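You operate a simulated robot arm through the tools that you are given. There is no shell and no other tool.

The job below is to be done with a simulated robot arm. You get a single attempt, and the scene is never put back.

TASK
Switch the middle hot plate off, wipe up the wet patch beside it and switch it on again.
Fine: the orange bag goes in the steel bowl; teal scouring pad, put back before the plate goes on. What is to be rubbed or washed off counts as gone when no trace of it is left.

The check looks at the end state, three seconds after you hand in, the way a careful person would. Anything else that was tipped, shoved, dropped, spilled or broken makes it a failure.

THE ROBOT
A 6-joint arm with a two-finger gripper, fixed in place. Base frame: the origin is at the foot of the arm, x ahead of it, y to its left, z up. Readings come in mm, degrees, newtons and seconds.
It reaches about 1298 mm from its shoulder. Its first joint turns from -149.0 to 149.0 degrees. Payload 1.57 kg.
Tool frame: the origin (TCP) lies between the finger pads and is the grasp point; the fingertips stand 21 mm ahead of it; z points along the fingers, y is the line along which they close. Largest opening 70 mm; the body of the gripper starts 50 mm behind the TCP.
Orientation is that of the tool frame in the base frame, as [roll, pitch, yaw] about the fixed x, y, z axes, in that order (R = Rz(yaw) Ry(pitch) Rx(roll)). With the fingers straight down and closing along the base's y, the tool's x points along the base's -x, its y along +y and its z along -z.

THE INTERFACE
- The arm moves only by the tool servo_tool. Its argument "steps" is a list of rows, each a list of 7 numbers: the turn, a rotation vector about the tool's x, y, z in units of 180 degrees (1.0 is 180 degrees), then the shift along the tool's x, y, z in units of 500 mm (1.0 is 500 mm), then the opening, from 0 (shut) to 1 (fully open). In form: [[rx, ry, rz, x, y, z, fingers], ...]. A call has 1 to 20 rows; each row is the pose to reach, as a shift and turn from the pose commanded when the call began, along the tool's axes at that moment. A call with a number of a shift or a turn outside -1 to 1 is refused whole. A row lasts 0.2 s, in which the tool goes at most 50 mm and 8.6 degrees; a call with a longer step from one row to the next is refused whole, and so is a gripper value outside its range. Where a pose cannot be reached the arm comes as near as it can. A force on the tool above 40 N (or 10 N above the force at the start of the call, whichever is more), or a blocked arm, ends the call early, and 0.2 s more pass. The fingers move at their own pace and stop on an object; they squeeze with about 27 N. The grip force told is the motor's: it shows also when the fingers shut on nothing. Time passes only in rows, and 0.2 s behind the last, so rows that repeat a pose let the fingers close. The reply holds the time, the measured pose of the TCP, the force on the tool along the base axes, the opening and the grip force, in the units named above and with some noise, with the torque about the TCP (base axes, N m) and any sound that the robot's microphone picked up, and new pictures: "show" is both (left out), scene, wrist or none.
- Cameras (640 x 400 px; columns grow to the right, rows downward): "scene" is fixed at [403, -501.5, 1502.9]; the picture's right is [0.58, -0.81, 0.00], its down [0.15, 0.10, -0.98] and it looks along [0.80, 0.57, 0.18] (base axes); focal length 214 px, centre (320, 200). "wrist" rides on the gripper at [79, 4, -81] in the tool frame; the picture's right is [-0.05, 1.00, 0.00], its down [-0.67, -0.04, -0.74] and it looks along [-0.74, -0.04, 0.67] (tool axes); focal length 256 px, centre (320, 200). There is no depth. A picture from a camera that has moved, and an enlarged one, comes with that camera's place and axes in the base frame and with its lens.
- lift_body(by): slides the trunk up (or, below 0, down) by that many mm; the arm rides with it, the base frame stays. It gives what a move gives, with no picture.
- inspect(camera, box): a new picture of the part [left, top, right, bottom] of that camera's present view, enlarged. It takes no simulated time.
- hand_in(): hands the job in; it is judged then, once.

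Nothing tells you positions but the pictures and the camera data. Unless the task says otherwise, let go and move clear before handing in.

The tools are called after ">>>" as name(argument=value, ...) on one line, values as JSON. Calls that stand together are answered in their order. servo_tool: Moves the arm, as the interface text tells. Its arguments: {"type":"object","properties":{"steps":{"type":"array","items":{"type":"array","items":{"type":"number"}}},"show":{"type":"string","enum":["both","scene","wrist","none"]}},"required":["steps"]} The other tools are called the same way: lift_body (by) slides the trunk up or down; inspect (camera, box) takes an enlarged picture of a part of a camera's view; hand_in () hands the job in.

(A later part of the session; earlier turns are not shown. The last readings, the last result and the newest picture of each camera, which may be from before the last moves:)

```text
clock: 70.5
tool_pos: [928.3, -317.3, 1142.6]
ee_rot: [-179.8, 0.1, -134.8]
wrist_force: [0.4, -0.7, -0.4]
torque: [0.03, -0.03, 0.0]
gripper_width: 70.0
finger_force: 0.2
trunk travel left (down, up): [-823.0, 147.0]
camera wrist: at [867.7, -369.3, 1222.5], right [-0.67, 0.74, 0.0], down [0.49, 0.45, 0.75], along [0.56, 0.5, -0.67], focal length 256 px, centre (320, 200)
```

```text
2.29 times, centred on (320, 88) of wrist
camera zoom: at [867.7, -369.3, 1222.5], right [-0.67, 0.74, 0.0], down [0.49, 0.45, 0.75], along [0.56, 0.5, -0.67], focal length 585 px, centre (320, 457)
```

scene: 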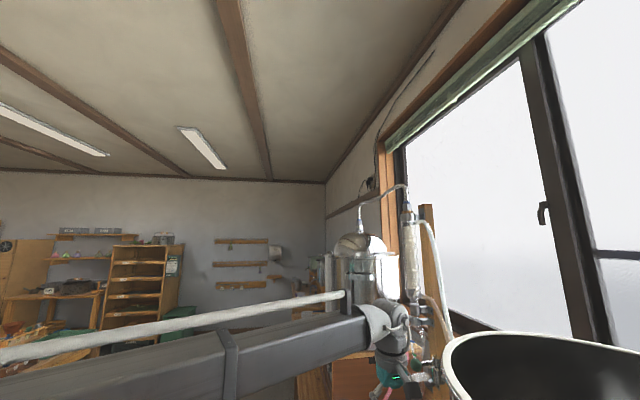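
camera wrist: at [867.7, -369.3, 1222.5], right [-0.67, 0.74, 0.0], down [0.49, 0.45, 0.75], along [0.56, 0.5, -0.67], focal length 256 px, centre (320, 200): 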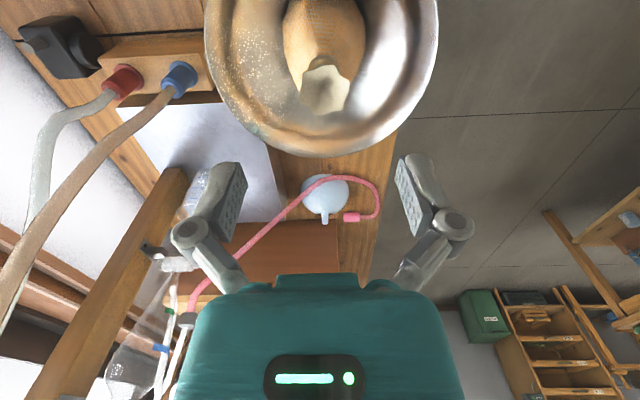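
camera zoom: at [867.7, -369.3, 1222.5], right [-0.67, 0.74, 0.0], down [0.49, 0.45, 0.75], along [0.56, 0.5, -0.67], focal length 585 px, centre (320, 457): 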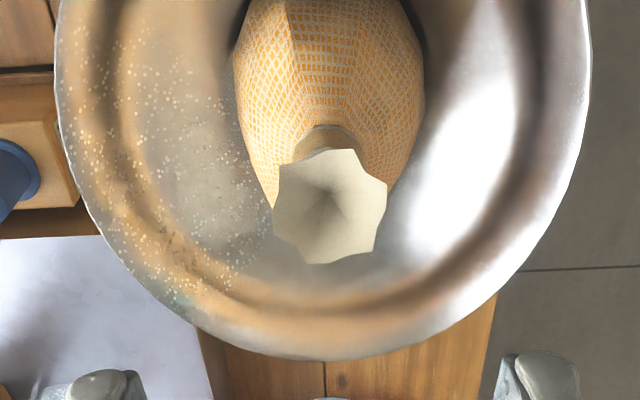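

The bag is still upright in the bowl and the bowl is in place. Now the move back toward the pad, one step at a time.

>>> servo_tool(steps=[[0, 0, 0, 0, 0.08, 0, 1], [0, 0, 0, 0, 0.16, 0, 1], [0, 0, 0, 0, 0.24, 0, 1], [0, 0, 0, 0.04, 0.3, 0, 1], [0, 0, 0, 0.13, 0.3, 0, 1], [0, 0, 0, 0.22, 0.3, 0, 1], [0, 0, 0, 0.31, 0.3, 0, 1], [0, 0, 0, 0.4, 0.3, 0, 1], [0, 0, 0, 0.49, 0.3, 0, 1], [0, 0, 0, 0.58, 0.3, 0, 1], [0, 0, 0, 0.67, 0.3, 0, 1], [0, 0, 0, 0.76, 0.28, 0, 1], [0, 0, 0, 0.85, 0.25, 0, 1], [0, 0, 0, 0.93, 0.21, 0, 1], [0, 0, 0, 1.0, 0.165, 0, 1], [0, 0, 0, 1.0, 0.165, 0, 1]], show="wrist")

```text
clock: 73.9
tool_pos: [516.2, -613.6, 1141.6]
ee_rot: [-179.8, 0.1, -134.9]
wrist_force: [0.1, 1.3, -0.1]
torque: [-0.02, 0.03, 0.03]
gripper_width: 70.1
finger_force: 0.1
trunk travel left (down, up): [-823.0, 147.0]
camera wrist: at [456.4, -666.5, 1222.7], right [-0.67, 0.74, 0.0], down [0.49, 0.45, 0.75], along [0.56, 0.5, -0.67], focal length 256 px, centre (320, 200)
```

wrist: 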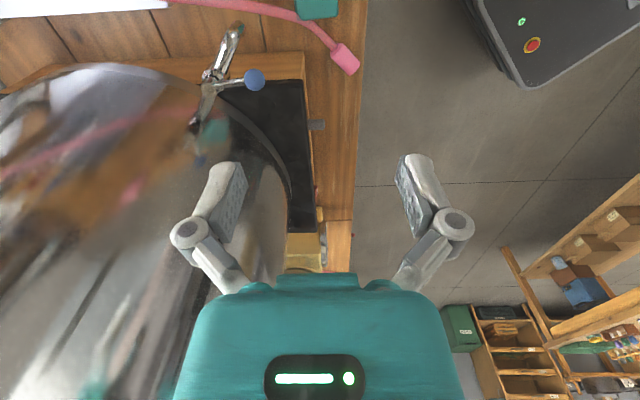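

>>> servo_tool(steps=[[-0.0011, 0, 0, 0.09, 0, 0, 1], [-0.0011, 0, 0, 0.16, 0, 0, 1], [-0.0011, 0, 0, 0.16, 0, 0, 1]], show="wrist")

```text
clock: 74.7
tool_pos: [458.5, -668.2, 1142.1]
ee_rot: [-180.0, 0.1, -134.9]
wrist_force: [0.5, 0.2, 1.1]
torque: [0.02, 0.03, 0.01]
gripper_width: 70.0
finger_force: 0.0
trunk travel left (down, up): [-823.0, 147.0]
camera wrist: at [399.3, -721.3, 1222.7], right [-0.67, 0.74, 0.0], down [0.49, 0.45, 0.75], along [0.55, 0.5, -0.67], focal length 256 px, centre (320, 200)
```

wrist: 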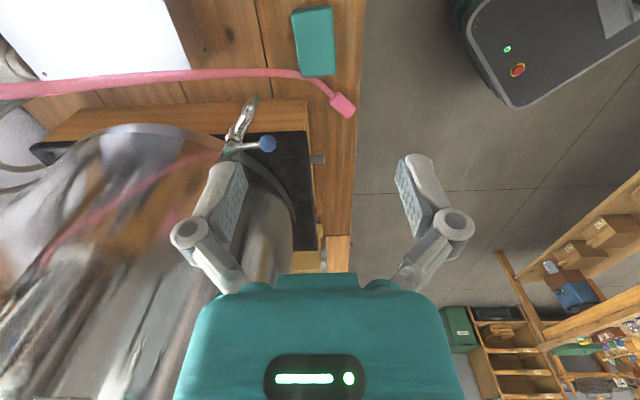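

>>> servo_tool(steps=[[0, 0, 0, 0.09, 0, 0, 1], [0, 0, 0, 0.18, 0, 0, 1], [0, 0, 0, 0.27, 0, 0, 1], [0, 0, 0, 0.36, 0, 0, 1], [0, 0, 0, 0.36, 0, 0, 1]], show="wrist")

>>> inspect(camera="wrist", box=[200, 0, 440, 150])

```text
clock: 75.9
tool_pos: [331.3, -796.5, 1142.1]
ee_rot: [179.9, 0.1, -134.9]
wrist_force: [0.3, 0.4, 0.4]
torque: [-0.03, 0.04, 0.02]
gripper_width: 69.9
finger_force: 0.0
out of reach, approached as far as the arm can: row 3
trunk travel left (down, up): [-823.0, 147.0]
camera wrist: at [271.6, -849.1, 1222.7], right [-0.67, 0.74, 0.0], down [0.49, 0.45, 0.75], along [0.55, 0.5, -0.67], focal length 256 px, centre (320, 200)
```

wrist: 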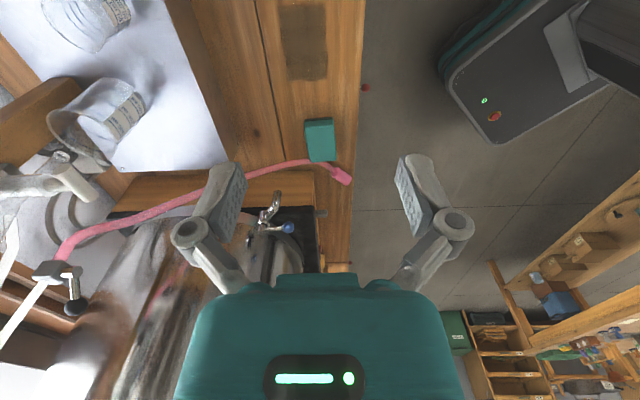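

```text
2.67 times, centred on (320, 75) of wrist
camera zoom: at [271.6, -849.1, 1222.7], right [-0.67, 0.74, 0.0], down [0.49, 0.45, 0.75], along [0.55, 0.5, -0.67], focal length 683 px, centre (320, 533)
```

zoom: 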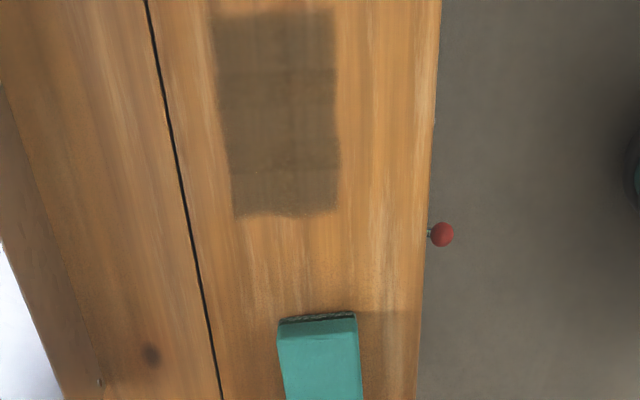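

The wet patch is clear now: u from -324 to -215, n from 788 to 860. The teal pad is about 89×59×24 mm, centred near u=-87, n=805. I'll go above it.

>>> servo_tool(steps=[[0, 0, 0, -0.09, -0.005, 0, 1], [0, 0, 0, -0.18, -0.01, 0, 1], [0, 0, 0, -0.27, -0.016, 0, 1], [0, 0, 0, -0.36, -0.016, 0, 1], [0, 0, 0, -0.44, -0.016, 0, 1], [0, 0, 0, -0.48, -0.016, 0, 1], [0, 0, 0, -0.48, -0.016, 0, 1]], show="none")

```text
clock: 77.5
tool_pos: [508.3, -630.5, 1143.0]
ee_rot: [180.0, 0.1, -134.8]
wrist_force: [-0.8, -0.3, 0.0]
torque: [-0.01, -0.01, -0.01]
gripper_width: 70.1
finger_force: 0.1
trunk travel left (down, up): [-823.0, 147.0]
```

>>> lift_body(by=-230)

>>> servo_tool(steps=[[0, 0, 0, 0, 0, 0, 1]], show="wrist")

>>> inspect(camera="wrist", box=[200, 0, 440, 150])

```text
clock: 79.9
tool_pos: [508.6, -631.1, 913.0]
ee_rot: [-180.0, 0.1, -134.9]
wrist_force: [0.3, -0.3, -0.6]
torque: [0.0, -0.02, 0.0]
gripper_width: 70.3
finger_force: 0.0
trunk travel left (down, up): [-593.0, 377.0]
```

```text
clock: 80.3
tool_pos: [508.3, -632.0, 912.4]
ee_rot: [180.0, 0.1, -134.9]
wrist_force: [0.0, 0.5, 0.6]
torque: [0.01, -0.02, -0.04]
gripper_width: 70.1
finger_force: 0.1
trunk travel left (down, up): [-593.0, 377.0]
camera wrist: at [448.6, -684.8, 992.7], right [-0.67, 0.74, 0.0], down [0.49, 0.45, 0.75], along [0.55, 0.5, -0.67], focal length 256 px, centre (320, 200)
```

wrist: 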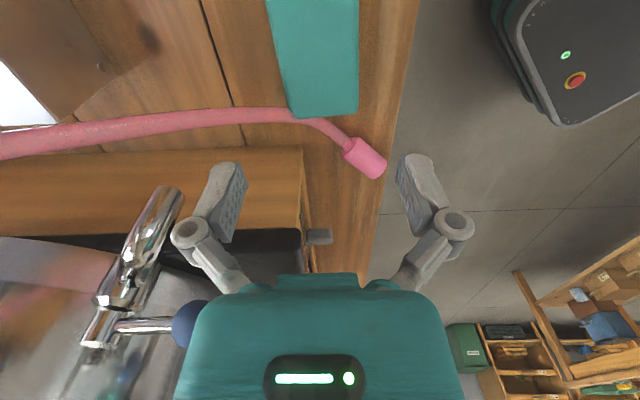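

```text
2.67 times, centred on (320, 75) of wrist
camera zoom: at [448.6, -684.8, 992.7], right [-0.67, 0.74, 0.0], down [0.49, 0.45, 0.75], along [0.55, 0.5, -0.67], focal length 683 px, centre (320, 533)
```

zoom: 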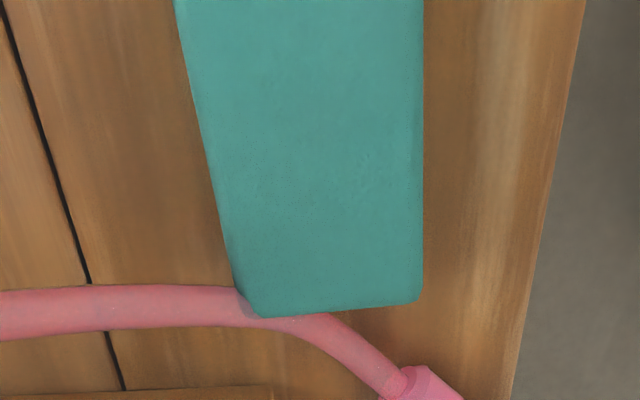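

The pad is square to the tool within about 3°. I'll rotate to match, descend most of the way and check clearance.

>>> servo_tool(steps=[[0, 0, -0.009, 0, 0, 0, 1], [0, 0, -0.0178, 0, 0, 0, 1], [0, 0, -0.0178, 0, 0, 0, 1]], show="none")

>>> lift_body(by=-95)

>>> servo_tool(steps=[[0, 0, 0, 0, 0, 0, 1]], show="wrist")

>>> inspect(camera="wrist", box=[200, 60, 440, 210])

```text
clock: 81.1
tool_pos: [508.0, -631.7, 911.6]
ee_rot: [179.9, 0.1, -131.7]
wrist_force: [0.2, -0.2, 0.3]
torque: [0.01, 0.01, -0.04]
gripper_width: 69.9
finger_force: 0.0
trunk travel left (down, up): [-593.0, 377.0]
```

```text
clock: 82.4
tool_pos: [508.2, -631.6, 817.3]
ee_rot: [-180.0, 0.1, -131.7]
wrist_force: [0.2, -0.6, -0.6]
torque: [0.02, -0.01, 0.01]
gripper_width: 70.3
finger_force: 0.0
trunk travel left (down, up): [-498.0, 472.0]
```

```text
clock: 82.8
tool_pos: [508.5, -630.7, 816.9]
ee_rot: [179.9, 0.1, -131.7]
wrist_force: [0.5, -0.3, 0.1]
torque: [0.03, 0.01, -0.02]
gripper_width: 69.8
finger_force: 0.1
trunk travel left (down, up): [-498.0, 472.0]
camera wrist: at [451.6, -688.0, 897.7], right [-0.71, 0.7, 0.0], down [0.47, 0.47, 0.75], along [0.53, 0.53, -0.67], focal length 256 px, centre (320, 200)
```

wrist: 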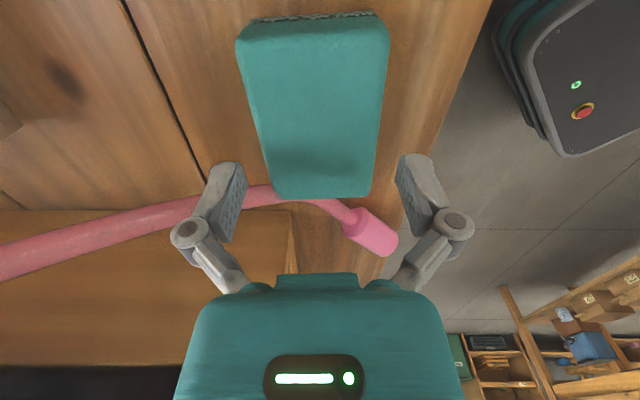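

```text
2.67 times, centred on (320, 135) of wrist
camera zoom: at [451.6, -688.0, 897.7], right [-0.71, 0.7, 0.0], down [0.47, 0.47, 0.75], along [0.53, 0.53, -0.67], focal length 683 px, centre (320, 373)
```

zoom: 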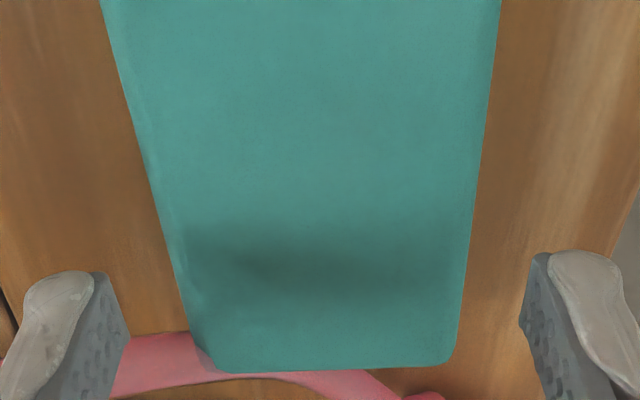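

The pad is centred between the fingers. I'll lower to grip height and close.

>>> lift_body(by=-20)

>>> lift_body(by=-11)

>>> servo_tool(steps=[[0, 0, 0, 0, 0, 0, 0.8], [0, 0, 0, 0, 0, 0, 0.7], [0, 0, 0, 0, 0, 0, 0.6], [0, 0, 0, 0, 0, 0, 0.4], [0, 0, 0, 0, 0, 0, 0.2], [0, 0, 0, 0, 0, 0, 0], [0, 0, 0, 0, 0, 0, 0]], show="wrist")

```text
clock: 83.5
tool_pos: [509.6, -632.3, 797.8]
ee_rot: [-180.0, 0.0, -131.6]
wrist_force: [-0.1, 0.5, 0.7]
torque: [-0.01, 0.01, -0.04]
gripper_width: 69.8
finger_force: 0.1
trunk travel left (down, up): [-478.0, 492.0]
```

```text
clock: 84.0
tool_pos: [508.1, -632.3, 785.2]
ee_rot: [-180.0, 0.1, -131.7]
wrist_force: [0.3, 0.0, -0.4]
torque: [-0.02, 0.0, -0.02]
gripper_width: 70.1
finger_force: 0.1
trunk travel left (down, up): [-467.0, 503.0]
```

```text
clock: 85.6
tool_pos: [508.8, -630.5, 786.5]
ee_rot: [180.0, 0.0, -131.6]
wrist_force: [2.5, -1.1, 7.7]
torque: [-0.07, -0.02, 0.04]
gripper_width: 58.8
finger_force: 27.2
trunk travel left (down, up): [-467.0, 503.0]
camera wrist: at [451.3, -687.6, 867.1], right [-0.71, 0.7, 0.0], down [0.47, 0.47, 0.75], along [0.53, 0.53, -0.67], focal length 256 px, centre (320, 200)
```

wrist: 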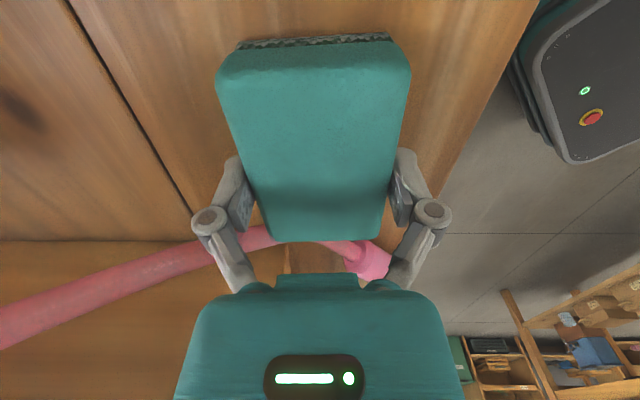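

The pad is gripped (58.8 mm wide). I'll lift it slightly, carry it to the patch's near end and lower until it just presses.

>>> lift_body(by=30)

>>> servo_tool(steps=[[0, 0, 0, 0.08, 0.0035, 0, 0], [0, 0, 0, 0.16, 0.007, 0, 0], [0, 0, 0, 0.2458, 0.0101, 0, 0], [0, 0, 0, 0.2458, 0.0101, 0, 0]], show="wrist")

```text
clock: 86.4
tool_pos: [508.2, -631.8, 815.4]
ee_rot: [-180.0, 0.1, -131.7]
wrist_force: [-0.1, 0.0, -1.0]
torque: [-0.02, 0.0, -0.01]
gripper_width: 58.8
finger_force: 27.3
trunk travel left (down, up): [-497.0, 473.0]
```

```text
clock: 87.4
tool_pos: [421.3, -722.5, 815.7]
ee_rot: [180.0, 0.1, -131.8]
wrist_force: [0.3, 0.3, -1.3]
torque: [0.01, 0.05, -0.02]
gripper_width: 58.9
finger_force: 26.9
trunk travel left (down, up): [-497.0, 473.0]
camera wrist: at [365.1, -778.1, 896.6], right [-0.71, 0.7, 0.0], down [0.47, 0.47, 0.75], along [0.53, 0.53, -0.67], focal length 256 px, centre (320, 200)
```

wrist: 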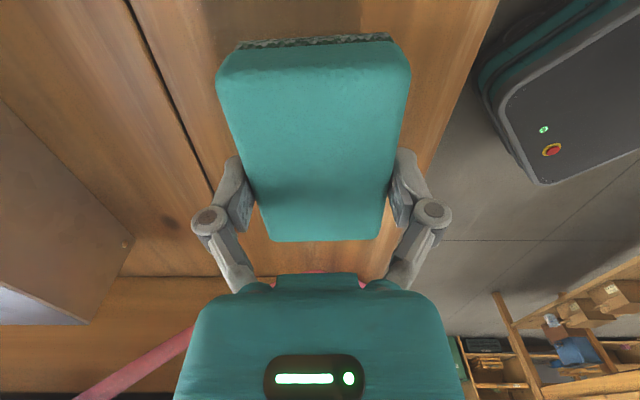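

>>> lift_body(by=-27)

>>> lift_body(by=-3)

```text
clock: 88.1
tool_pos: [422.6, -721.3, 788.7]
ee_rot: [-180.0, 0.1, -131.7]
wrist_force: [0.3, 0.8, -0.6]
torque: [0.01, -0.02, -0.01]
gripper_width: 58.6
finger_force: 27.2
trunk travel left (down, up): [-470.0, 500.0]
```

```text
clock: 88.6
tool_pos: [422.3, -722.0, 786.4]
ee_rot: [-179.9, 0.1, -131.7]
wrist_force: [0.3, -0.9, 6.5]
torque: [0.0, 0.01, 0.05]
gripper_width: 58.4
finger_force: 26.8
trunk travel left (down, up): [-467.0, 503.0]
```

Contact is at about 6.5 N. Now I'll wipe in overlapping lanes across the patch.

>>> servo_tool(steps=[[0, 0, 0, 0.0599, 0.0035, 0, 0], [0, 0, 0, 0.1198, 0.0069, 0, 0], [0, 0, 0, 0.1797, 0.0104, 0, 0], [0, 0, 0, 0.2396, 0.0138, 0, 0], [0, 0, 0, 0.2414, -0.0181, 0, 0], [0, 0, 0, 0.1815, -0.0215, 0, 0], [0, 0, 0, 0.1216, -0.025, 0, 0], [0, 0, 0, 0.0617, -0.0284, 0, 0], [0, 0, 0, 0.0018, -0.0319, 0, 0], [0, 0, 0, 0.0037, -0.0639, 0, 0], [0, 0, 0, 0.0636, -0.0604, 0, 0], [0, 0, 0, 0.1235, -0.057, 0, 0], [0, 0, 0, 0.1834, -0.0535, 0, 0], [0, 0, 0, 0.2433, -0.0501, 0, 0], [0, 0, 0, 0.1834, -0.0535, 0, 0], [0, 0, 0, 0.1235, -0.057, 0, 0], [0, 0, 0, 0.0636, -0.0604, 0, 0], [0, 0, 0, 0.0037, -0.0639, 0, 0]], show="wrist")

```text
clock: 92.4
tool_pos: [444.6, -741.8, 786.2]
ee_rot: [-179.9, 0.1, -131.7]
wrist_force: [0.5, -0.1, -0.2]
torque: [0.02, -0.03, -0.05]
gripper_width: 58.7
finger_force: 27.5
trunk travel left (down, up): [-467.0, 503.0]
camera wrist: at [388.0, -798.8, 866.6], right [-0.71, 0.7, 0.0], down [0.47, 0.47, 0.75], along [0.53, 0.53, -0.67], focal length 256 px, centre (320, 200)
```

wrist: 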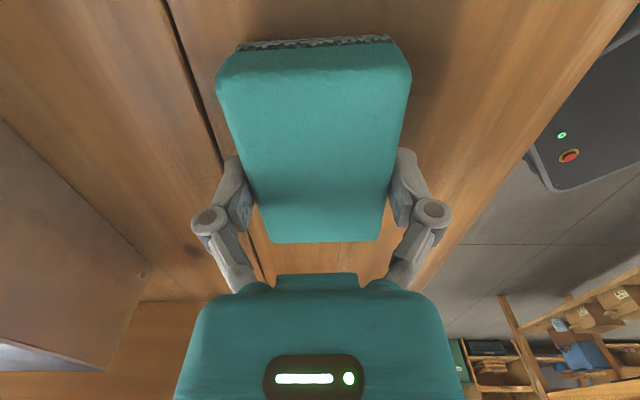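

The force dropped to about zero, so the pad has settled in the grip. I'll press 2 mm more and repeat in reverse before looking.

>>> lift_body(by=-2)

```text
clock: 93.0
tool_pos: [444.5, -742.4, 785.7]
ee_rot: [-179.9, 0.2, -131.6]
wrist_force: [2.4, -5.2, 20.1]
torque: [-0.01, 0.02, 0.01]
gripper_width: 58.9
finger_force: 26.6
trunk travel left (down, up): [-465.0, 505.0]
```

>>> lift_body(by=1)

>>> servo_tool(steps=[[0, 0, 0, 0.0599, 0.0035, 0, 0], [0, 0, 0, 0.1198, 0.0069, 0, 0], [0, 0, 0, 0.1797, 0.0104, 0, 0], [0, 0, 0, 0.2396, 0.0138, 0, 0], [0, 0, 0, 0.2378, 0.0457, 0, 0], [0, 0, 0, 0.1779, 0.0423, 0, 0], [0, 0, 0, 0.118, 0.0388, 0, 0], [0, 0, 0, 0.0581, 0.0354, 0, 0], [0, 0, 0, -0.0018, 0.0319, 0, 0], [0, 0, 0, -0.0037, 0.0639, 0, 0], [0, 0, 0, 0.0562, 0.0673, 0, 0], [0, 0, 0, 0.1161, 0.0708, 0, 0], [0, 0, 0, 0.176, 0.0742, 0, 0], [0, 0, 0, 0.2359, 0.0777, 0, 0], [0, 0, 0, 0.176, 0.0742, 0, 0], [0, 0, 0, 0.1161, 0.0708, 0, 0], [0, 0, 0, 0.0562, 0.0673, 0, 0], [0, 0, 0, -0.0037, 0.0639, 0, 0]], show="none")

```text
clock: 93.5
tool_pos: [445.5, -741.2, 786.6]
ee_rot: [-179.9, 0.1, -131.8]
wrist_force: [2.1, -1.7, 10.9]
torque: [-0.03, -0.02, 0.01]
gripper_width: 59.0
finger_force: 26.8
trunk travel left (down, up): [-466.0, 504.0]
```

```text
clock: 97.3
tool_pos: [422.0, -718.5, 785.3]
ee_rot: [-180.0, 0.2, -131.8]
wrist_force: [-0.3, -0.1, 0.3]
torque: [0.05, 0.03, -0.01]
gripper_width: 58.5
finger_force: 26.8
trunk travel left (down, up): [-466.0, 504.0]
```

Now I'll raise the pad and look at the patch.

>>> lift_body(by=150)

>>> servo_tool(steps=[[0, 0, 0, 0.09, 0, 0, 0], [0, 0, 0, 0.18, 0, 0, 0], [0, 0, 0, 0.27, 0, 0, 0], [0, 0, 0, 0.34, 0, 0, 0], [0, 0, 0, 0.34, 0, 0, 0]], show="wrist")

>>> inspect(camera="wrist", box=[120, 0, 440, 60])

```text
clock: 99.0
tool_pos: [421.9, -717.8, 934.6]
ee_rot: [-179.9, 0.2, -131.8]
wrist_force: [-1.0, 0.8, -0.3]
torque: [0.0, 0.0, -0.02]
gripper_width: 58.6
finger_force: 27.1
trunk travel left (down, up): [-616.0, 354.0]
```

```text
clock: 100.2
tool_pos: [306.4, -844.3, 935.1]
ee_rot: [-179.9, 0.1, -131.6]
wrist_force: [-0.3, 0.3, 0.3]
torque: [0.02, 0.01, -0.04]
gripper_width: 58.9
finger_force: 26.9
trunk travel left (down, up): [-616.0, 354.0]
camera wrist: at [250.5, -901.7, 1015.6], right [-0.71, 0.7, 0.0], down [0.47, 0.47, 0.75], along [0.53, 0.53, -0.67], focal length 256 px, centre (320, 200)
```

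wrist: 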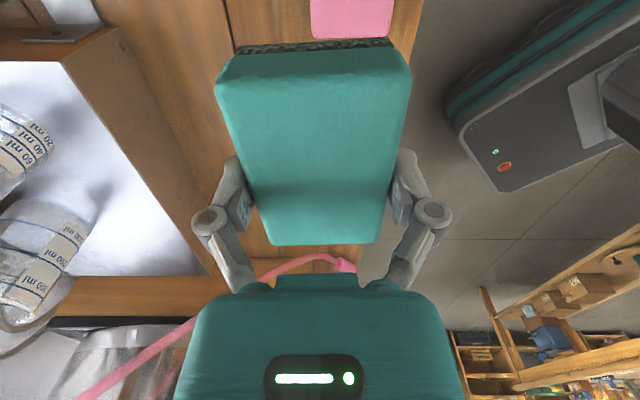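

```text
2.00 times, centred on (280, 30) of wrist
camera zoom: at [250.5, -901.7, 1015.6], right [-0.71, 0.7, 0.0], down [0.47, 0.47, 0.75], along [0.53, 0.53, -0.67], focal length 512 px, centre (400, 540)
```

zoom: 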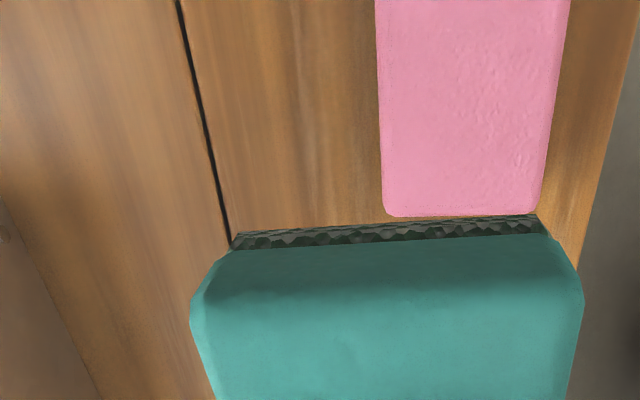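

>>> servo_tool(steps=[[0, 0, 0, -0.05, 0.08, 0, 0], [0, 0, 0, -0.05, 0.16, 0, 0], [0, 0, 0, -0.05, 0.23, 0, 0], [0, 0, 0, -0.05, 0.23, 0, 0]], show="wrist")

>>> inspect(camera="wrist", box=[60, 30, 260, 155])

```text
clock: 101.2
tool_pos: [237.9, -749.2, 935.5]
ee_rot: [-180.0, 0.1, -131.7]
wrist_force: [-0.6, 0.8, -0.4]
torque: [-0.05, -0.01, 0.01]
gripper_width: 58.5
finger_force: 27.4
trunk travel left (down, up): [-616.0, 354.0]
camera wrist: at [182.0, -805.6, 1015.8], right [-0.71, 0.7, 0.0], down [0.47, 0.47, 0.75], along [0.53, 0.53, -0.67], focal length 256 px, centre (320, 200)
```

wrist: 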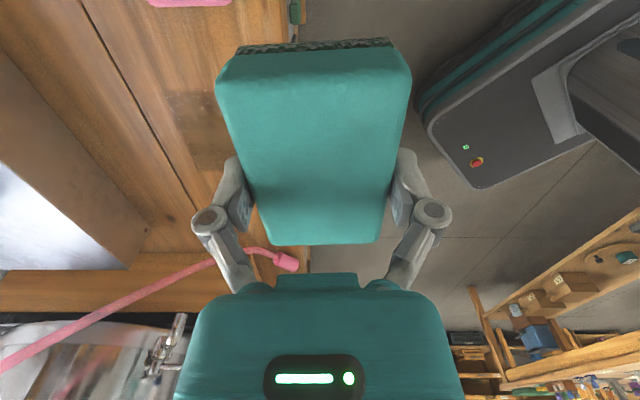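

```text
3.20 times, centred on (160, 92) of wrist
camera zoom: at [182.0, -805.6, 1015.8], right [-0.71, 0.7, 0.0], down [0.47, 0.47, 0.75], along [0.53, 0.53, -0.67], focal length 819 px, centre (832, 544)
```

zoom: 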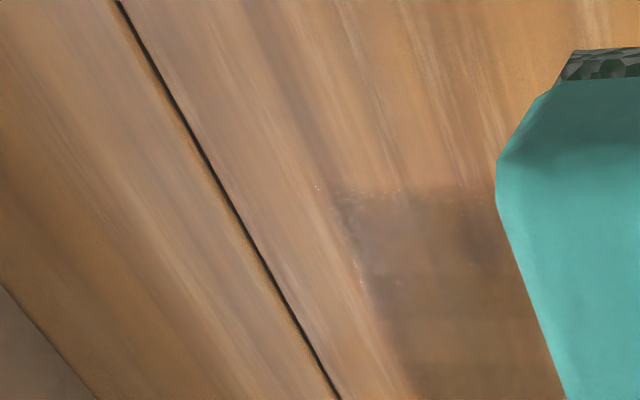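

The patch is fainter but not gone. I'll return and wipe more, with firmer contact.

>>> servo_tool(steps=[[0, 0, 0, -0.02, -0.075, 0, 0], [0, 0, 0, -0.04, -0.15, 0, 0], [0, 0, 0, -0.0602, -0.2238, 0, 0], [0, 0, 0, -0.0602, -0.2238, 0, 0]], show="none")

>>> lift_body(by=-146)

>>> lift_body(by=-4)

```text
clock: 102.2
tool_pos: [343.5, -802.1, 935.1]
ee_rot: [-179.9, 0.1, -131.7]
wrist_force: [-0.4, -0.2, -0.6]
torque: [0.0, -0.03, 0.02]
gripper_width: 58.5
finger_force: 26.7
trunk travel left (down, up): [-616.0, 354.0]
```

```text
clock: 103.9
tool_pos: [343.3, -800.9, 789.9]
ee_rot: [-180.0, 0.1, -131.7]
wrist_force: [0.5, -0.1, 0.1]
torque: [-0.02, 0.0, 0.0]
gripper_width: 58.6
finger_force: 27.0
trunk travel left (down, up): [-470.0, 500.0]
```

```text
clock: 104.5
tool_pos: [343.6, -800.3, 784.0]
ee_rot: [180.0, 0.1, -131.7]
wrist_force: [-0.6, 0.3, -0.3]
torque: [-0.04, -0.04, 0.01]
gripper_width: 58.7
finger_force: 26.9
trunk travel left (down, up): [-466.0, 504.0]
```

>>> lift_body(by=-2)

```text
clock: 105.0
tool_pos: [341.4, -802.5, 784.8]
ee_rot: [-179.9, 0.1, -131.7]
wrist_force: [3.1, -5.2, 20.6]
torque: [0.05, 0.0, 0.03]
gripper_width: 59.0
finger_force: 26.8
trunk travel left (down, up): [-464.0, 506.0]
```

>>> servo_tool(steps=[[0, 0, 0, -0.0599, -0.0035, 0, 0], [0, 0, 0, -0.1198, -0.0069, 0, 0], [0, 0, 0, -0.1797, -0.0104, 0, 0], [0, 0, 0, -0.2396, -0.0138, 0, 0], [0, 0, 0, -0.2378, -0.0457, 0, 0], [0, 0, 0, -0.1779, -0.0423, 0, 0], [0, 0, 0, -0.118, -0.0388, 0, 0], [0, 0, 0, -0.0581, -0.0354, 0, 0], [0, 0, 0, 0.0018, -0.0319, 0, 0], [0, 0, 0, 0.0037, -0.0639, 0, 0], [0, 0, 0, -0.0562, -0.0673, 0, 0], [0, 0, 0, -0.1161, -0.0708, 0, 0], [0, 0, 0, -0.176, -0.0742, 0, 0], [0, 0, 0, -0.2359, -0.0777, 0, 0], [0, 0, 0, -0.176, -0.0742, 0, 0], [0, 0, 0, -0.1161, -0.0708, 0, 0], [0, 0, 0, -0.0562, -0.0673, 0, 0], [0, 0, 0, 0.0037, -0.0639, 0, 0]], show="none")

>>> lift_body(by=-1)

```text
clock: 108.8
tool_pos: [365.3, -824.9, 782.6]
ee_rot: [180.0, 0.1, -131.7]
wrist_force: [0.2, 0.0, 0.3]
torque: [-0.03, 0.01, 0.05]
gripper_width: 58.9
finger_force: 27.2
trunk travel left (down, up): [-464.0, 506.0]
```

```text
clock: 109.3
tool_pos: [364.9, -823.8, 782.4]
ee_rot: [180.0, 0.1, -131.7]
wrist_force: [1.2, -3.2, 9.9]
torque: [0.01, -0.01, 0.03]
gripper_width: 58.9
finger_force: 26.9
trunk travel left (down, up): [-463.0, 507.0]
```

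>>> servo_tool(steps=[[0, 0, 0, -0.0599, -0.0035, 0, 0], [0, 0, 0, -0.1198, -0.0069, 0, 0], [0, 0, 0, -0.1797, -0.0104, 0, 0], [0, 0, 0, -0.2396, -0.0138, 0, 0], [0, 0, 0, -0.2414, 0.0181, 0, 0], [0, 0, 0, -0.1815, 0.0215, 0, 0], [0, 0, 0, -0.1216, 0.025, 0, 0], [0, 0, 0, -0.0617, 0.0284, 0, 0], [0, 0, 0, -0.0018, 0.0319, 0, 0], [0, 0, 0, -0.0037, 0.0639, 0, 0], [0, 0, 0, -0.0636, 0.0604, 0, 0], [0, 0, 0, -0.1235, 0.057, 0, 0], [0, 0, 0, -0.1834, 0.0535, 0, 0], [0, 0, 0, -0.2433, 0.0501, 0, 0], [0, 0, 0, -0.1834, 0.0535, 0, 0], [0, 0, 0, -0.1235, 0.057, 0, 0], [0, 0, 0, -0.0636, 0.0604, 0, 0], [0, 0, 0, -0.0037, 0.0639, 0, 0]], show="none")

>>> lift_body(by=150)

>>> servo_tool(steps=[[0, 0, 0, 0.02, 0.075, 0, 0], [0, 0, 0, 0.04, 0.15, 0, 0], [0, 0, 0, 0.0602, 0.2238, 0, 0], [0, 0, 0, 0.0602, 0.2238, 0, 0]], show="wrist")

>>> inspect(camera="wrist", box=[60, 30, 260, 155])

```text
clock: 113.1
tool_pos: [341.3, -802.2, 782.4]
ee_rot: [180.0, 0.0, -131.6]
wrist_force: [0.0, 0.8, 0.2]
torque: [-0.03, -0.01, 0.01]
gripper_width: 58.6
finger_force: 26.8
trunk travel left (down, up): [-463.0, 507.0]
```

```text
clock: 114.8
tool_pos: [343.2, -802.8, 932.6]
ee_rot: [180.0, 0.1, -131.7]
wrist_force: [0.7, 0.3, -0.5]
torque: [0.0, 0.01, -0.04]
gripper_width: 58.2
finger_force: 27.2
trunk travel left (down, up): [-613.0, 357.0]
```

```text
clock: 115.8
tool_pos: [240.2, -750.0, 932.1]
ee_rot: [-180.0, 0.1, -131.7]
wrist_force: [1.0, -0.1, 0.2]
torque: [0.03, -0.03, 0.02]
gripper_width: 58.4
finger_force: 27.0
trunk travel left (down, up): [-613.0, 357.0]
camera wrist: at [182.7, -806.2, 1012.8], right [-0.71, 0.7, 0.0], down [0.47, 0.47, 0.75], along [0.53, 0.53, -0.67], focal length 256 px, centre (320, 200)
```

wrist: 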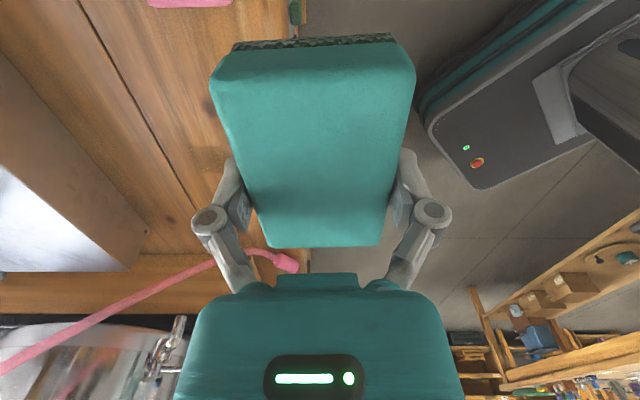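

```text
3.20 times, centred on (160, 92) of wrist
camera zoom: at [182.7, -806.2, 1012.8], right [-0.71, 0.7, 0.0], down [0.47, 0.47, 0.75], along [0.53, 0.53, -0.67], focal length 819 px, centre (832, 544)
```

zoom: 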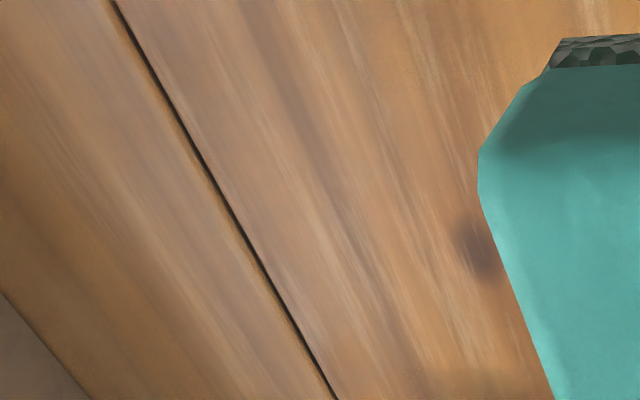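

Much cleaner. One dark spot remains in view and part is hidden, so I'll shift further to see the whole area.

>>> servo_tool(steps=[[0, 0, 0, 0.02, 0.08, 0, 0], [0, 0, 0, 0.06, 0.16, 0, 0], [0, 0, 0, 0.06, 0.16, 0, 0]], show="wrist")

>>> inspect(camera="wrist", box=[40, 30, 240, 155])

```text
clock: 116.7
tool_pos: [160.2, -717.9, 931.7]
ee_rot: [-180.0, 0.1, -131.7]
wrist_force: [-0.3, 0.2, -0.5]
torque: [0.03, -0.01, 0.02]
gripper_width: 58.3
finger_force: 26.3
trunk travel left (down, up): [-613.0, 357.0]
camera wrist: at [102.9, -774.4, 1012.8], right [-0.71, 0.7, 0.0], down [0.47, 0.47, 0.75], along [0.53, 0.53, -0.67], focal length 256 px, centre (320, 200)
```

wrist: 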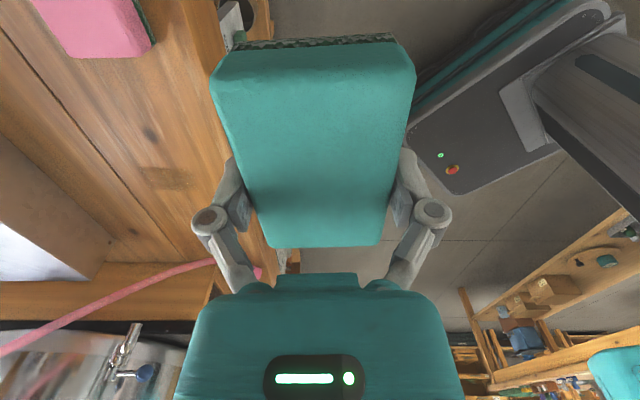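

```text
3.20 times, centred on (140, 92) of wrist
camera zoom: at [102.9, -774.4, 1012.8], right [-0.71, 0.7, 0.0], down [0.47, 0.47, 0.75], along [0.53, 0.53, -0.67], focal length 819 px, centre (896, 544)
```

zoom: 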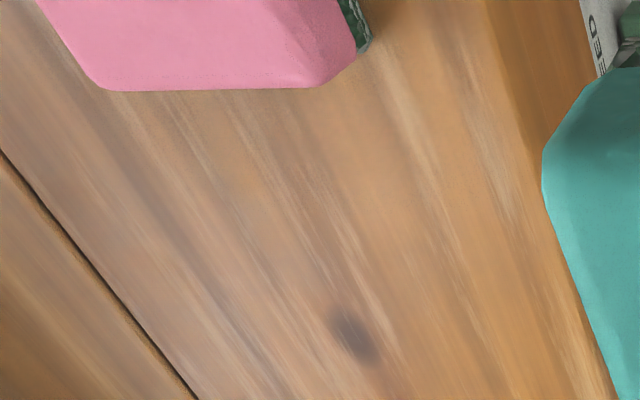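

>>> inspect(camera="wrist", box=[100, 100, 240, 200])

>>> inspect(camera="wrist", box=[100, 180, 240, 280])

```text
4.00 times, centred on (170, 150) of wrist
camera zoom: at [102.9, -774.4, 1012.8], right [-0.71, 0.7, 0.0], down [0.47, 0.47, 0.75], along [0.53, 0.53, -0.67], focal length 1024 px, centre (920, 400)
```

zoom: 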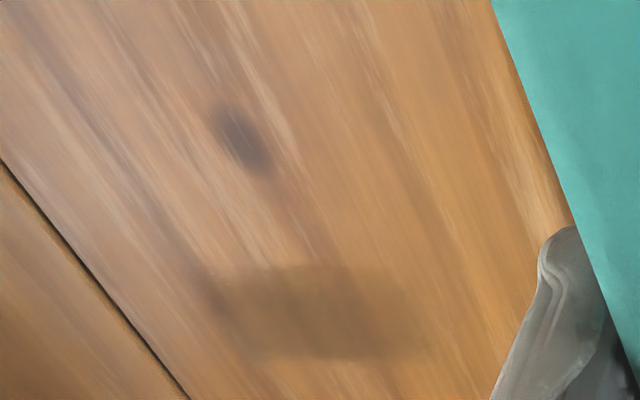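

```text
4.00 times, centred on (170, 230) of wrist
camera zoom: at [102.9, -774.4, 1012.8], right [-0.71, 0.7, 0.0], down [0.47, 0.47, 0.75], along [0.53, 0.53, -0.67], focal length 1024 px, centre (920, 80)
```

zoom: 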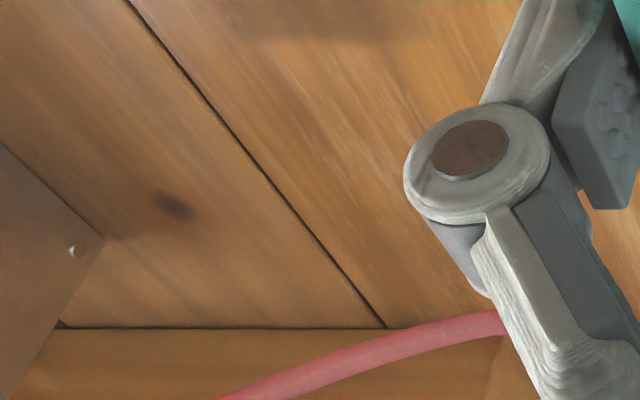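

Only a faint strip remains, at u from -255 to -212; the round dark spot is a wood knot like the others. I'll wipe that strip with the pad shifted further +u.

>>> servo_tool(steps=[[0, 0, 0, -0.04, -0.065, 0, 0], [0, 0, 0, -0.085, -0.13, 0, 0], [0, 0, 0, -0.128, -0.195, 0, 0], [0, 0, 0, -0.17, -0.26, 0, 0], [0, 0, 0, -0.213, -0.325, 0, 0], [0, 0, 0, -0.256, -0.3894, 0, 0], [0, 0, 0, -0.256, -0.3894, 0, 0]], show="none")

```text
clock: 118.2
tool_pos: [390.0, -753.3, 931.2]
ee_rot: [180.0, 0.1, -131.7]
wrist_force: [0.8, -0.9, -0.7]
torque: [0.0, 0.01, 0.02]
gripper_width: 58.6
finger_force: 27.5
trunk travel left (down, up): [-613.0, 357.0]
```

>>> lift_body(by=-148)

>>> lift_body(by=-3)

```text
clock: 120.0
tool_pos: [391.1, -753.9, 785.0]
ee_rot: [180.0, 0.1, -131.7]
wrist_force: [0.5, -0.7, -0.6]
torque: [-0.05, 0.04, 0.0]
gripper_width: 58.5
finger_force: 26.5
trunk travel left (down, up): [-465.0, 505.0]
```

```text
clock: 120.5
tool_pos: [390.4, -752.1, 781.8]
ee_rot: [-179.9, 0.0, -131.7]
wrist_force: [0.2, -2.5, 9.3]
torque: [0.02, 0.0, 0.0]
gripper_width: 58.9
finger_force: 27.3
trunk travel left (down, up): [-462.0, 508.0]
```

>>> servo_tool(steps=[[0, 0, 0, -0.0599, -0.0035, 0, 0], [0, 0, 0, -0.1198, -0.0069, 0, 0], [0, 0, 0, -0.1697, -0.0098, 0, 0], [0, 0, 0, -0.1198, -0.0069, 0, 0], [0, 0, 0, -0.0599, -0.0035, 0, 0], [0, 0, 0, 0, 0, 0, 0], [0, 0, 0, 0.0018, -0.0319, 0, 0], [0, 0, 0, -0.0581, -0.0354, 0, 0], [0, 0, 0, -0.118, -0.0388, 0, 0], [0, 0, 0, -0.1679, -0.0417, 0, 0], [0, 0, 0, -0.166, -0.0737, 0, 0], [0, 0, 0, -0.1161, -0.0708, 0, 0], [0, 0, 0, -0.0562, -0.0673, 0, 0], [0, 0, 0, 0.0037, -0.0639, 0, 0], [0, 0, 0, -0.0562, -0.0673, 0, 0], [0, 0, 0, -0.1161, -0.0708, 0, 0], [0, 0, 0, -0.166, -0.0737, 0, 0], [0, 0, 0, -0.118, -0.0388, 0, 0], [0, 0, 0, -0.0581, -0.0354, 0, 0], [0, 0, 0, 0, 0, 0, 0]], show="none")

>>> lift_body(by=-1)

```text
clock: 124.7
tool_pos: [390.2, -750.5, 781.1]
ee_rot: [-179.9, 0.1, -131.6]
wrist_force: [-0.4, 0.5, -0.5]
torque: [-0.02, 0.04, 0.0]
gripper_width: 58.5
finger_force: 26.9
trunk travel left (down, up): [-462.0, 508.0]
```

```text
clock: 125.2
tool_pos: [390.9, -751.5, 780.8]
ee_rot: [-179.9, 0.0, -131.7]
wrist_force: [2.3, -2.4, 10.2]
torque: [-0.02, 0.04, 0.03]
gripper_width: 58.7
finger_force: 27.2
trunk travel left (down, up): [-461.0, 509.0]
```

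>>> servo_tool(steps=[[0, 0, 0, -0.0599, -0.0035, 0, 0], [0, 0, 0, -0.1198, -0.0069, 0, 0], [0, 0, 0, -0.0599, -0.0035, 0, 0], [0, 0, 0, 0, 0, 0, 0], [0, 0, 0, 0.0599, 0.0035, 0, 0], [0, 0, 0, 0.1298, 0.0075, 0, 0], [0, 0, 0, 0.1316, -0.0244, 0, 0], [0, 0, 0, 0.0617, -0.0284, 0, 0], [0, 0, 0, 0.0018, -0.0319, 0, 0], [0, 0, 0, -0.0581, -0.0354, 0, 0], [0, 0, 0, -0.118, -0.0388, 0, 0], [0, 0, 0, -0.1161, -0.0708, 0, 0], [0, 0, 0, -0.0562, -0.0673, 0, 0], [0, 0, 0, 0.0037, -0.0639, 0, 0], [0, 0, 0, 0.0636, -0.0604, 0, 0], [0, 0, 0, 0.1335, -0.0564, 0, 0], [0, 0, 0, 0.0636, -0.0604, 0, 0], [0, 0, 0, 0.0037, -0.0639, 0, 0], [0, 0, 0, -0.0562, -0.0673, 0, 0], [0, 0, 0, -0.1161, -0.0708, 0, 0]], show="none")

>>> lift_body(by=150)

```text
clock: 129.4
tool_pos: [457.3, -732.2, 779.7]
ee_rot: [180.0, 0.1, -131.7]
wrist_force: [0.3, -0.5, 0.7]
torque: [0.02, -0.02, -0.03]
gripper_width: 58.8
finger_force: 26.6
trunk travel left (down, up): [-461.0, 509.0]
```

```text
clock: 131.2
tool_pos: [456.8, -733.2, 930.0]
ee_rot: [180.0, 0.1, -131.6]
wrist_force: [-0.2, 0.4, -0.1]
torque: [-0.04, 0.04, 0.0]
gripper_width: 58.6
finger_force: 26.8
trunk travel left (down, up): [-611.0, 359.0]
```

>>> servo_tool(steps=[[0, 0, 0, 0.053, 0.066, 0, 0], [0, 0, 0, 0.106, 0.132, 0, 0], [0, 0, 0, 0.159, 0.198, 0, 0], [0, 0, 0, 0.212, 0.264, 0, 0], [0, 0, 0, 0.265, 0.33, 0, 0], [0, 0, 0, 0.318, 0.396, 0, 0], [0, 0, 0, 0.372, 0.462, 0, 0], [0, 0, 0, 0.372, 0.462, 0, 0]], show="wrist")

>>> inspect(camera="wrist", box=[80, 80, 240, 200])

>>> inspect(camera="wrist", box=[20, 20, 220, 145])

```text
clock: 133.0
tool_pos: [159.6, -716.6, 930.8]
ee_rot: [-180.0, 0.2, -131.6]
wrist_force: [-0.1, -0.6, -0.4]
torque: [-0.03, 0.0, -0.02]
gripper_width: 58.6
finger_force: 27.1
trunk travel left (down, up): [-611.0, 359.0]
camera wrist: at [103.1, -773.3, 1010.7], right [-0.71, 0.7, 0.0], down [0.47, 0.47, 0.75], along [0.53, 0.53, -0.67], focal length 256 px, centre (320, 200)
```

wrist: 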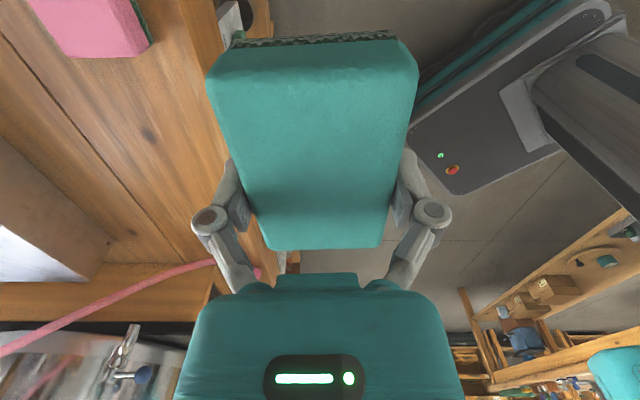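

```text
3.33 times, centred on (160, 140) of wrist
camera zoom: at [103.1, -773.3, 1010.7], right [-0.71, 0.7, 0.0], down [0.47, 0.47, 0.75], along [0.53, 0.53, -0.67], focal length 853 px, centre (853, 400)
```

zoom: 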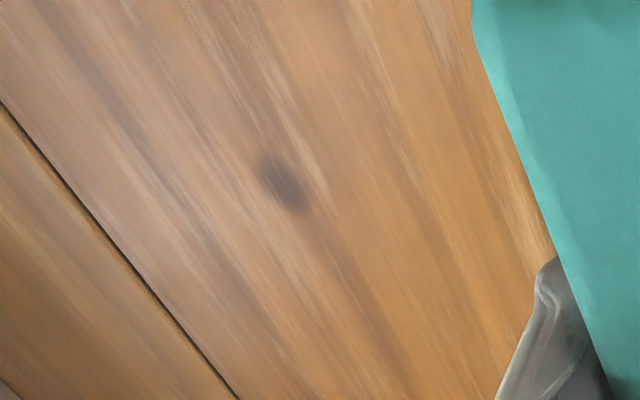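

```text
3.20 times, centred on (120, 82) of wrist
camera zoom: at [103.1, -773.3, 1010.7], right [-0.71, 0.7, 0.0], down [0.47, 0.47, 0.75], along [0.53, 0.53, -0.67], focal length 819 px, centre (960, 576)
```

zoom: 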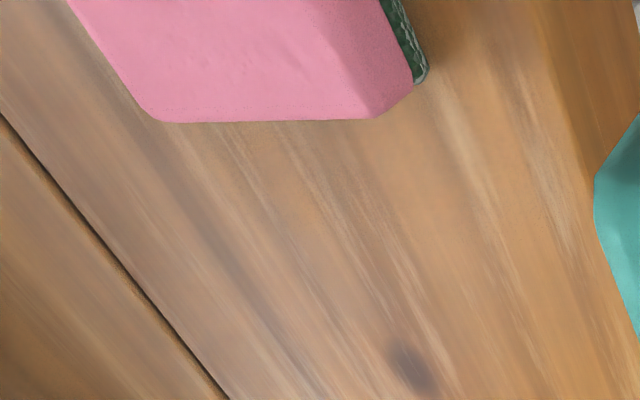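

The strip is gone. I'll compare the remaining round spot with other knots to be sure it's wood.

>>> inspect(camera="wrist", box=[128, 118, 172, 148])

>>> inspect(camera="wrist", box=[110, 215, 154, 245])

```text
13.33 times, centred on (150, 133) of wrist
camera zoom: at [103.1, -773.3, 1010.7], right [-0.71, 0.7, 0.0], down [0.47, 0.47, 0.75], along [0.53, 0.53, -0.67], focal length 3413 px, centre (2587, 1093)
```

zoom: 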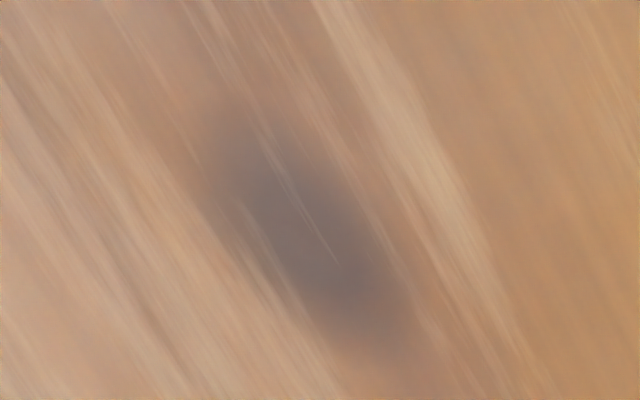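

```text
13.33 times, centred on (132, 230) of wrist
camera zoom: at [103.1, -773.3, 1010.7], right [-0.71, 0.7, 0.0], down [0.47, 0.47, 0.75], along [0.53, 0.53, -0.67], focal length 3413 px, centre (2827, -200)
```

zoom: 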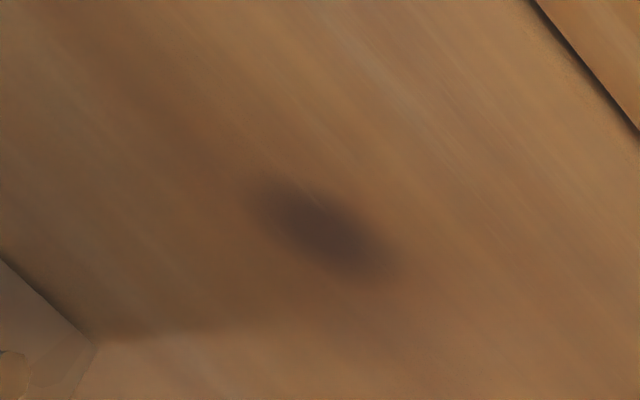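

That matches the other wood knots, so the patch is gone. Now I'll return the pad to its original spot.

>>> servo_tool(steps=[[0, 0, 0, -0.074, -0.051, 0, 0], [0, 0, 0, -0.148, -0.102, 0, 0], [0, 0, 0, -0.222, -0.153, 0, 0], [0, 0, 0, -0.296, -0.204, 0, 0], [0, 0, 0, -0.37, -0.255, 0, 0], [0, 0, 0, -0.444, -0.306, 0, 0], [0, 0, 0, -0.518, -0.357, 0, 0], [0, 0, 0, -0.5915, -0.4075, 0, 0], [0, 0, 0, -0.5915, -0.4075, 0, 0]], show="wrist")

```text
clock: 135.0
tool_pos: [510.5, -632.7, 929.7]
ee_rot: [180.0, 0.1, -131.8]
wrist_force: [-0.1, 0.3, -0.5]
torque: [0.03, -0.01, 0.0]
gripper_width: 58.6
finger_force: 26.8
trunk travel left (down, up): [-611.0, 359.0]
camera wrist: at [453.2, -689.3, 1010.6], right [-0.71, 0.7, 0.0], down [0.47, 0.47, 0.75], along [0.53, 0.53, -0.67], focal length 256 px, centre (320, 200)
```

wrist: 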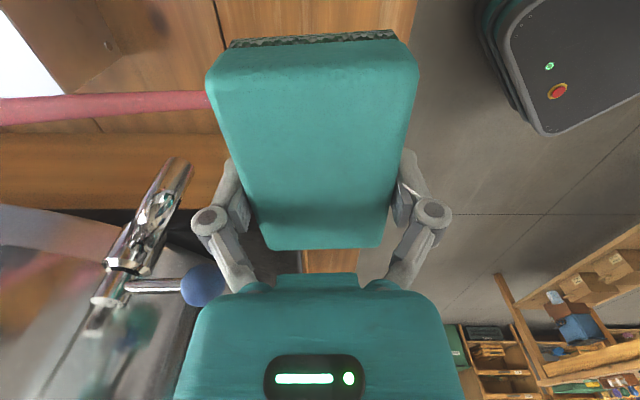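

>>> servo_tool(steps=[[0, 0, 0, 0.003, 0.0046, 0, 0], [0, 0, 0, 0.003, 0.0046, 0, 0]], show="none")

>>> lift_body(by=-130)

>>> servo_tool(steps=[[0, 0, 0, 0, 0, 0, 0]], show="wrist")

```text
clock: 135.6
tool_pos: [506.8, -632.3, 929.7]
ee_rot: [-180.0, 0.1, -131.7]
wrist_force: [-0.5, 1.0, -0.3]
torque: [-0.01, -0.01, -0.04]
gripper_width: 58.6
finger_force: 27.1
trunk travel left (down, up): [-611.0, 359.0]
```

```text
clock: 137.1
tool_pos: [506.4, -633.2, 799.6]
ee_rot: [180.0, 0.1, -131.8]
wrist_force: [-0.5, 0.1, 0.1]
torque: [-0.01, -0.04, 0.02]
gripper_width: 58.5
finger_force: 27.4
trunk travel left (down, up): [-481.0, 489.0]
```

```text
clock: 137.5
tool_pos: [506.1, -631.8, 799.6]
ee_rot: [-180.0, 0.1, -131.7]
wrist_force: [-0.2, 0.8, -0.1]
torque: [0.01, -0.01, -0.02]
gripper_width: 58.7
finger_force: 27.3
trunk travel left (down, up): [-481.0, 489.0]
camera wrist: at [450.1, -688.8, 880.7], right [-0.71, 0.7, 0.0], down [0.47, 0.47, 0.75], along [0.53, 0.53, -0.67], focal length 256 px, centre (320, 200)
```

wrist: 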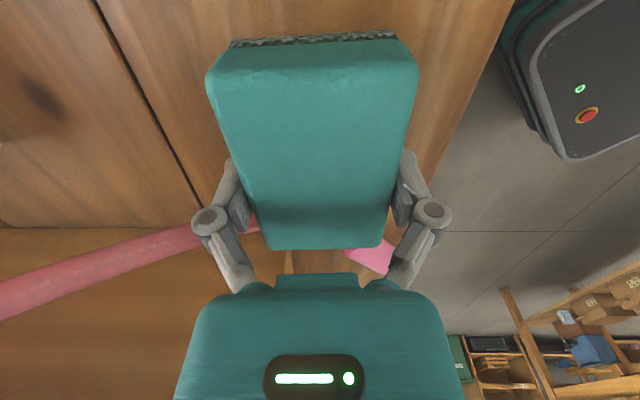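

>>> lift_body(by=-17)

>>> lift_body(by=-3)

```text
clock: 138.2
tool_pos: [507.1, -633.8, 783.3]
ee_rot: [-180.0, 0.0, -131.7]
wrist_force: [-0.1, 0.3, -0.8]
torque: [0.0, 0.0, 0.02]
gripper_width: 58.4
finger_force: 26.9
trunk travel left (down, up): [-464.0, 506.0]
```

```text
clock: 138.7
tool_pos: [507.9, -632.3, 779.5]
ee_rot: [-180.0, 0.1, -131.7]
wrist_force: [-0.2, -0.2, 0.1]
torque: [-0.01, -0.01, -0.01]
gripper_width: 58.6
finger_force: 27.0
trunk travel left (down, up): [-461.0, 509.0]
```

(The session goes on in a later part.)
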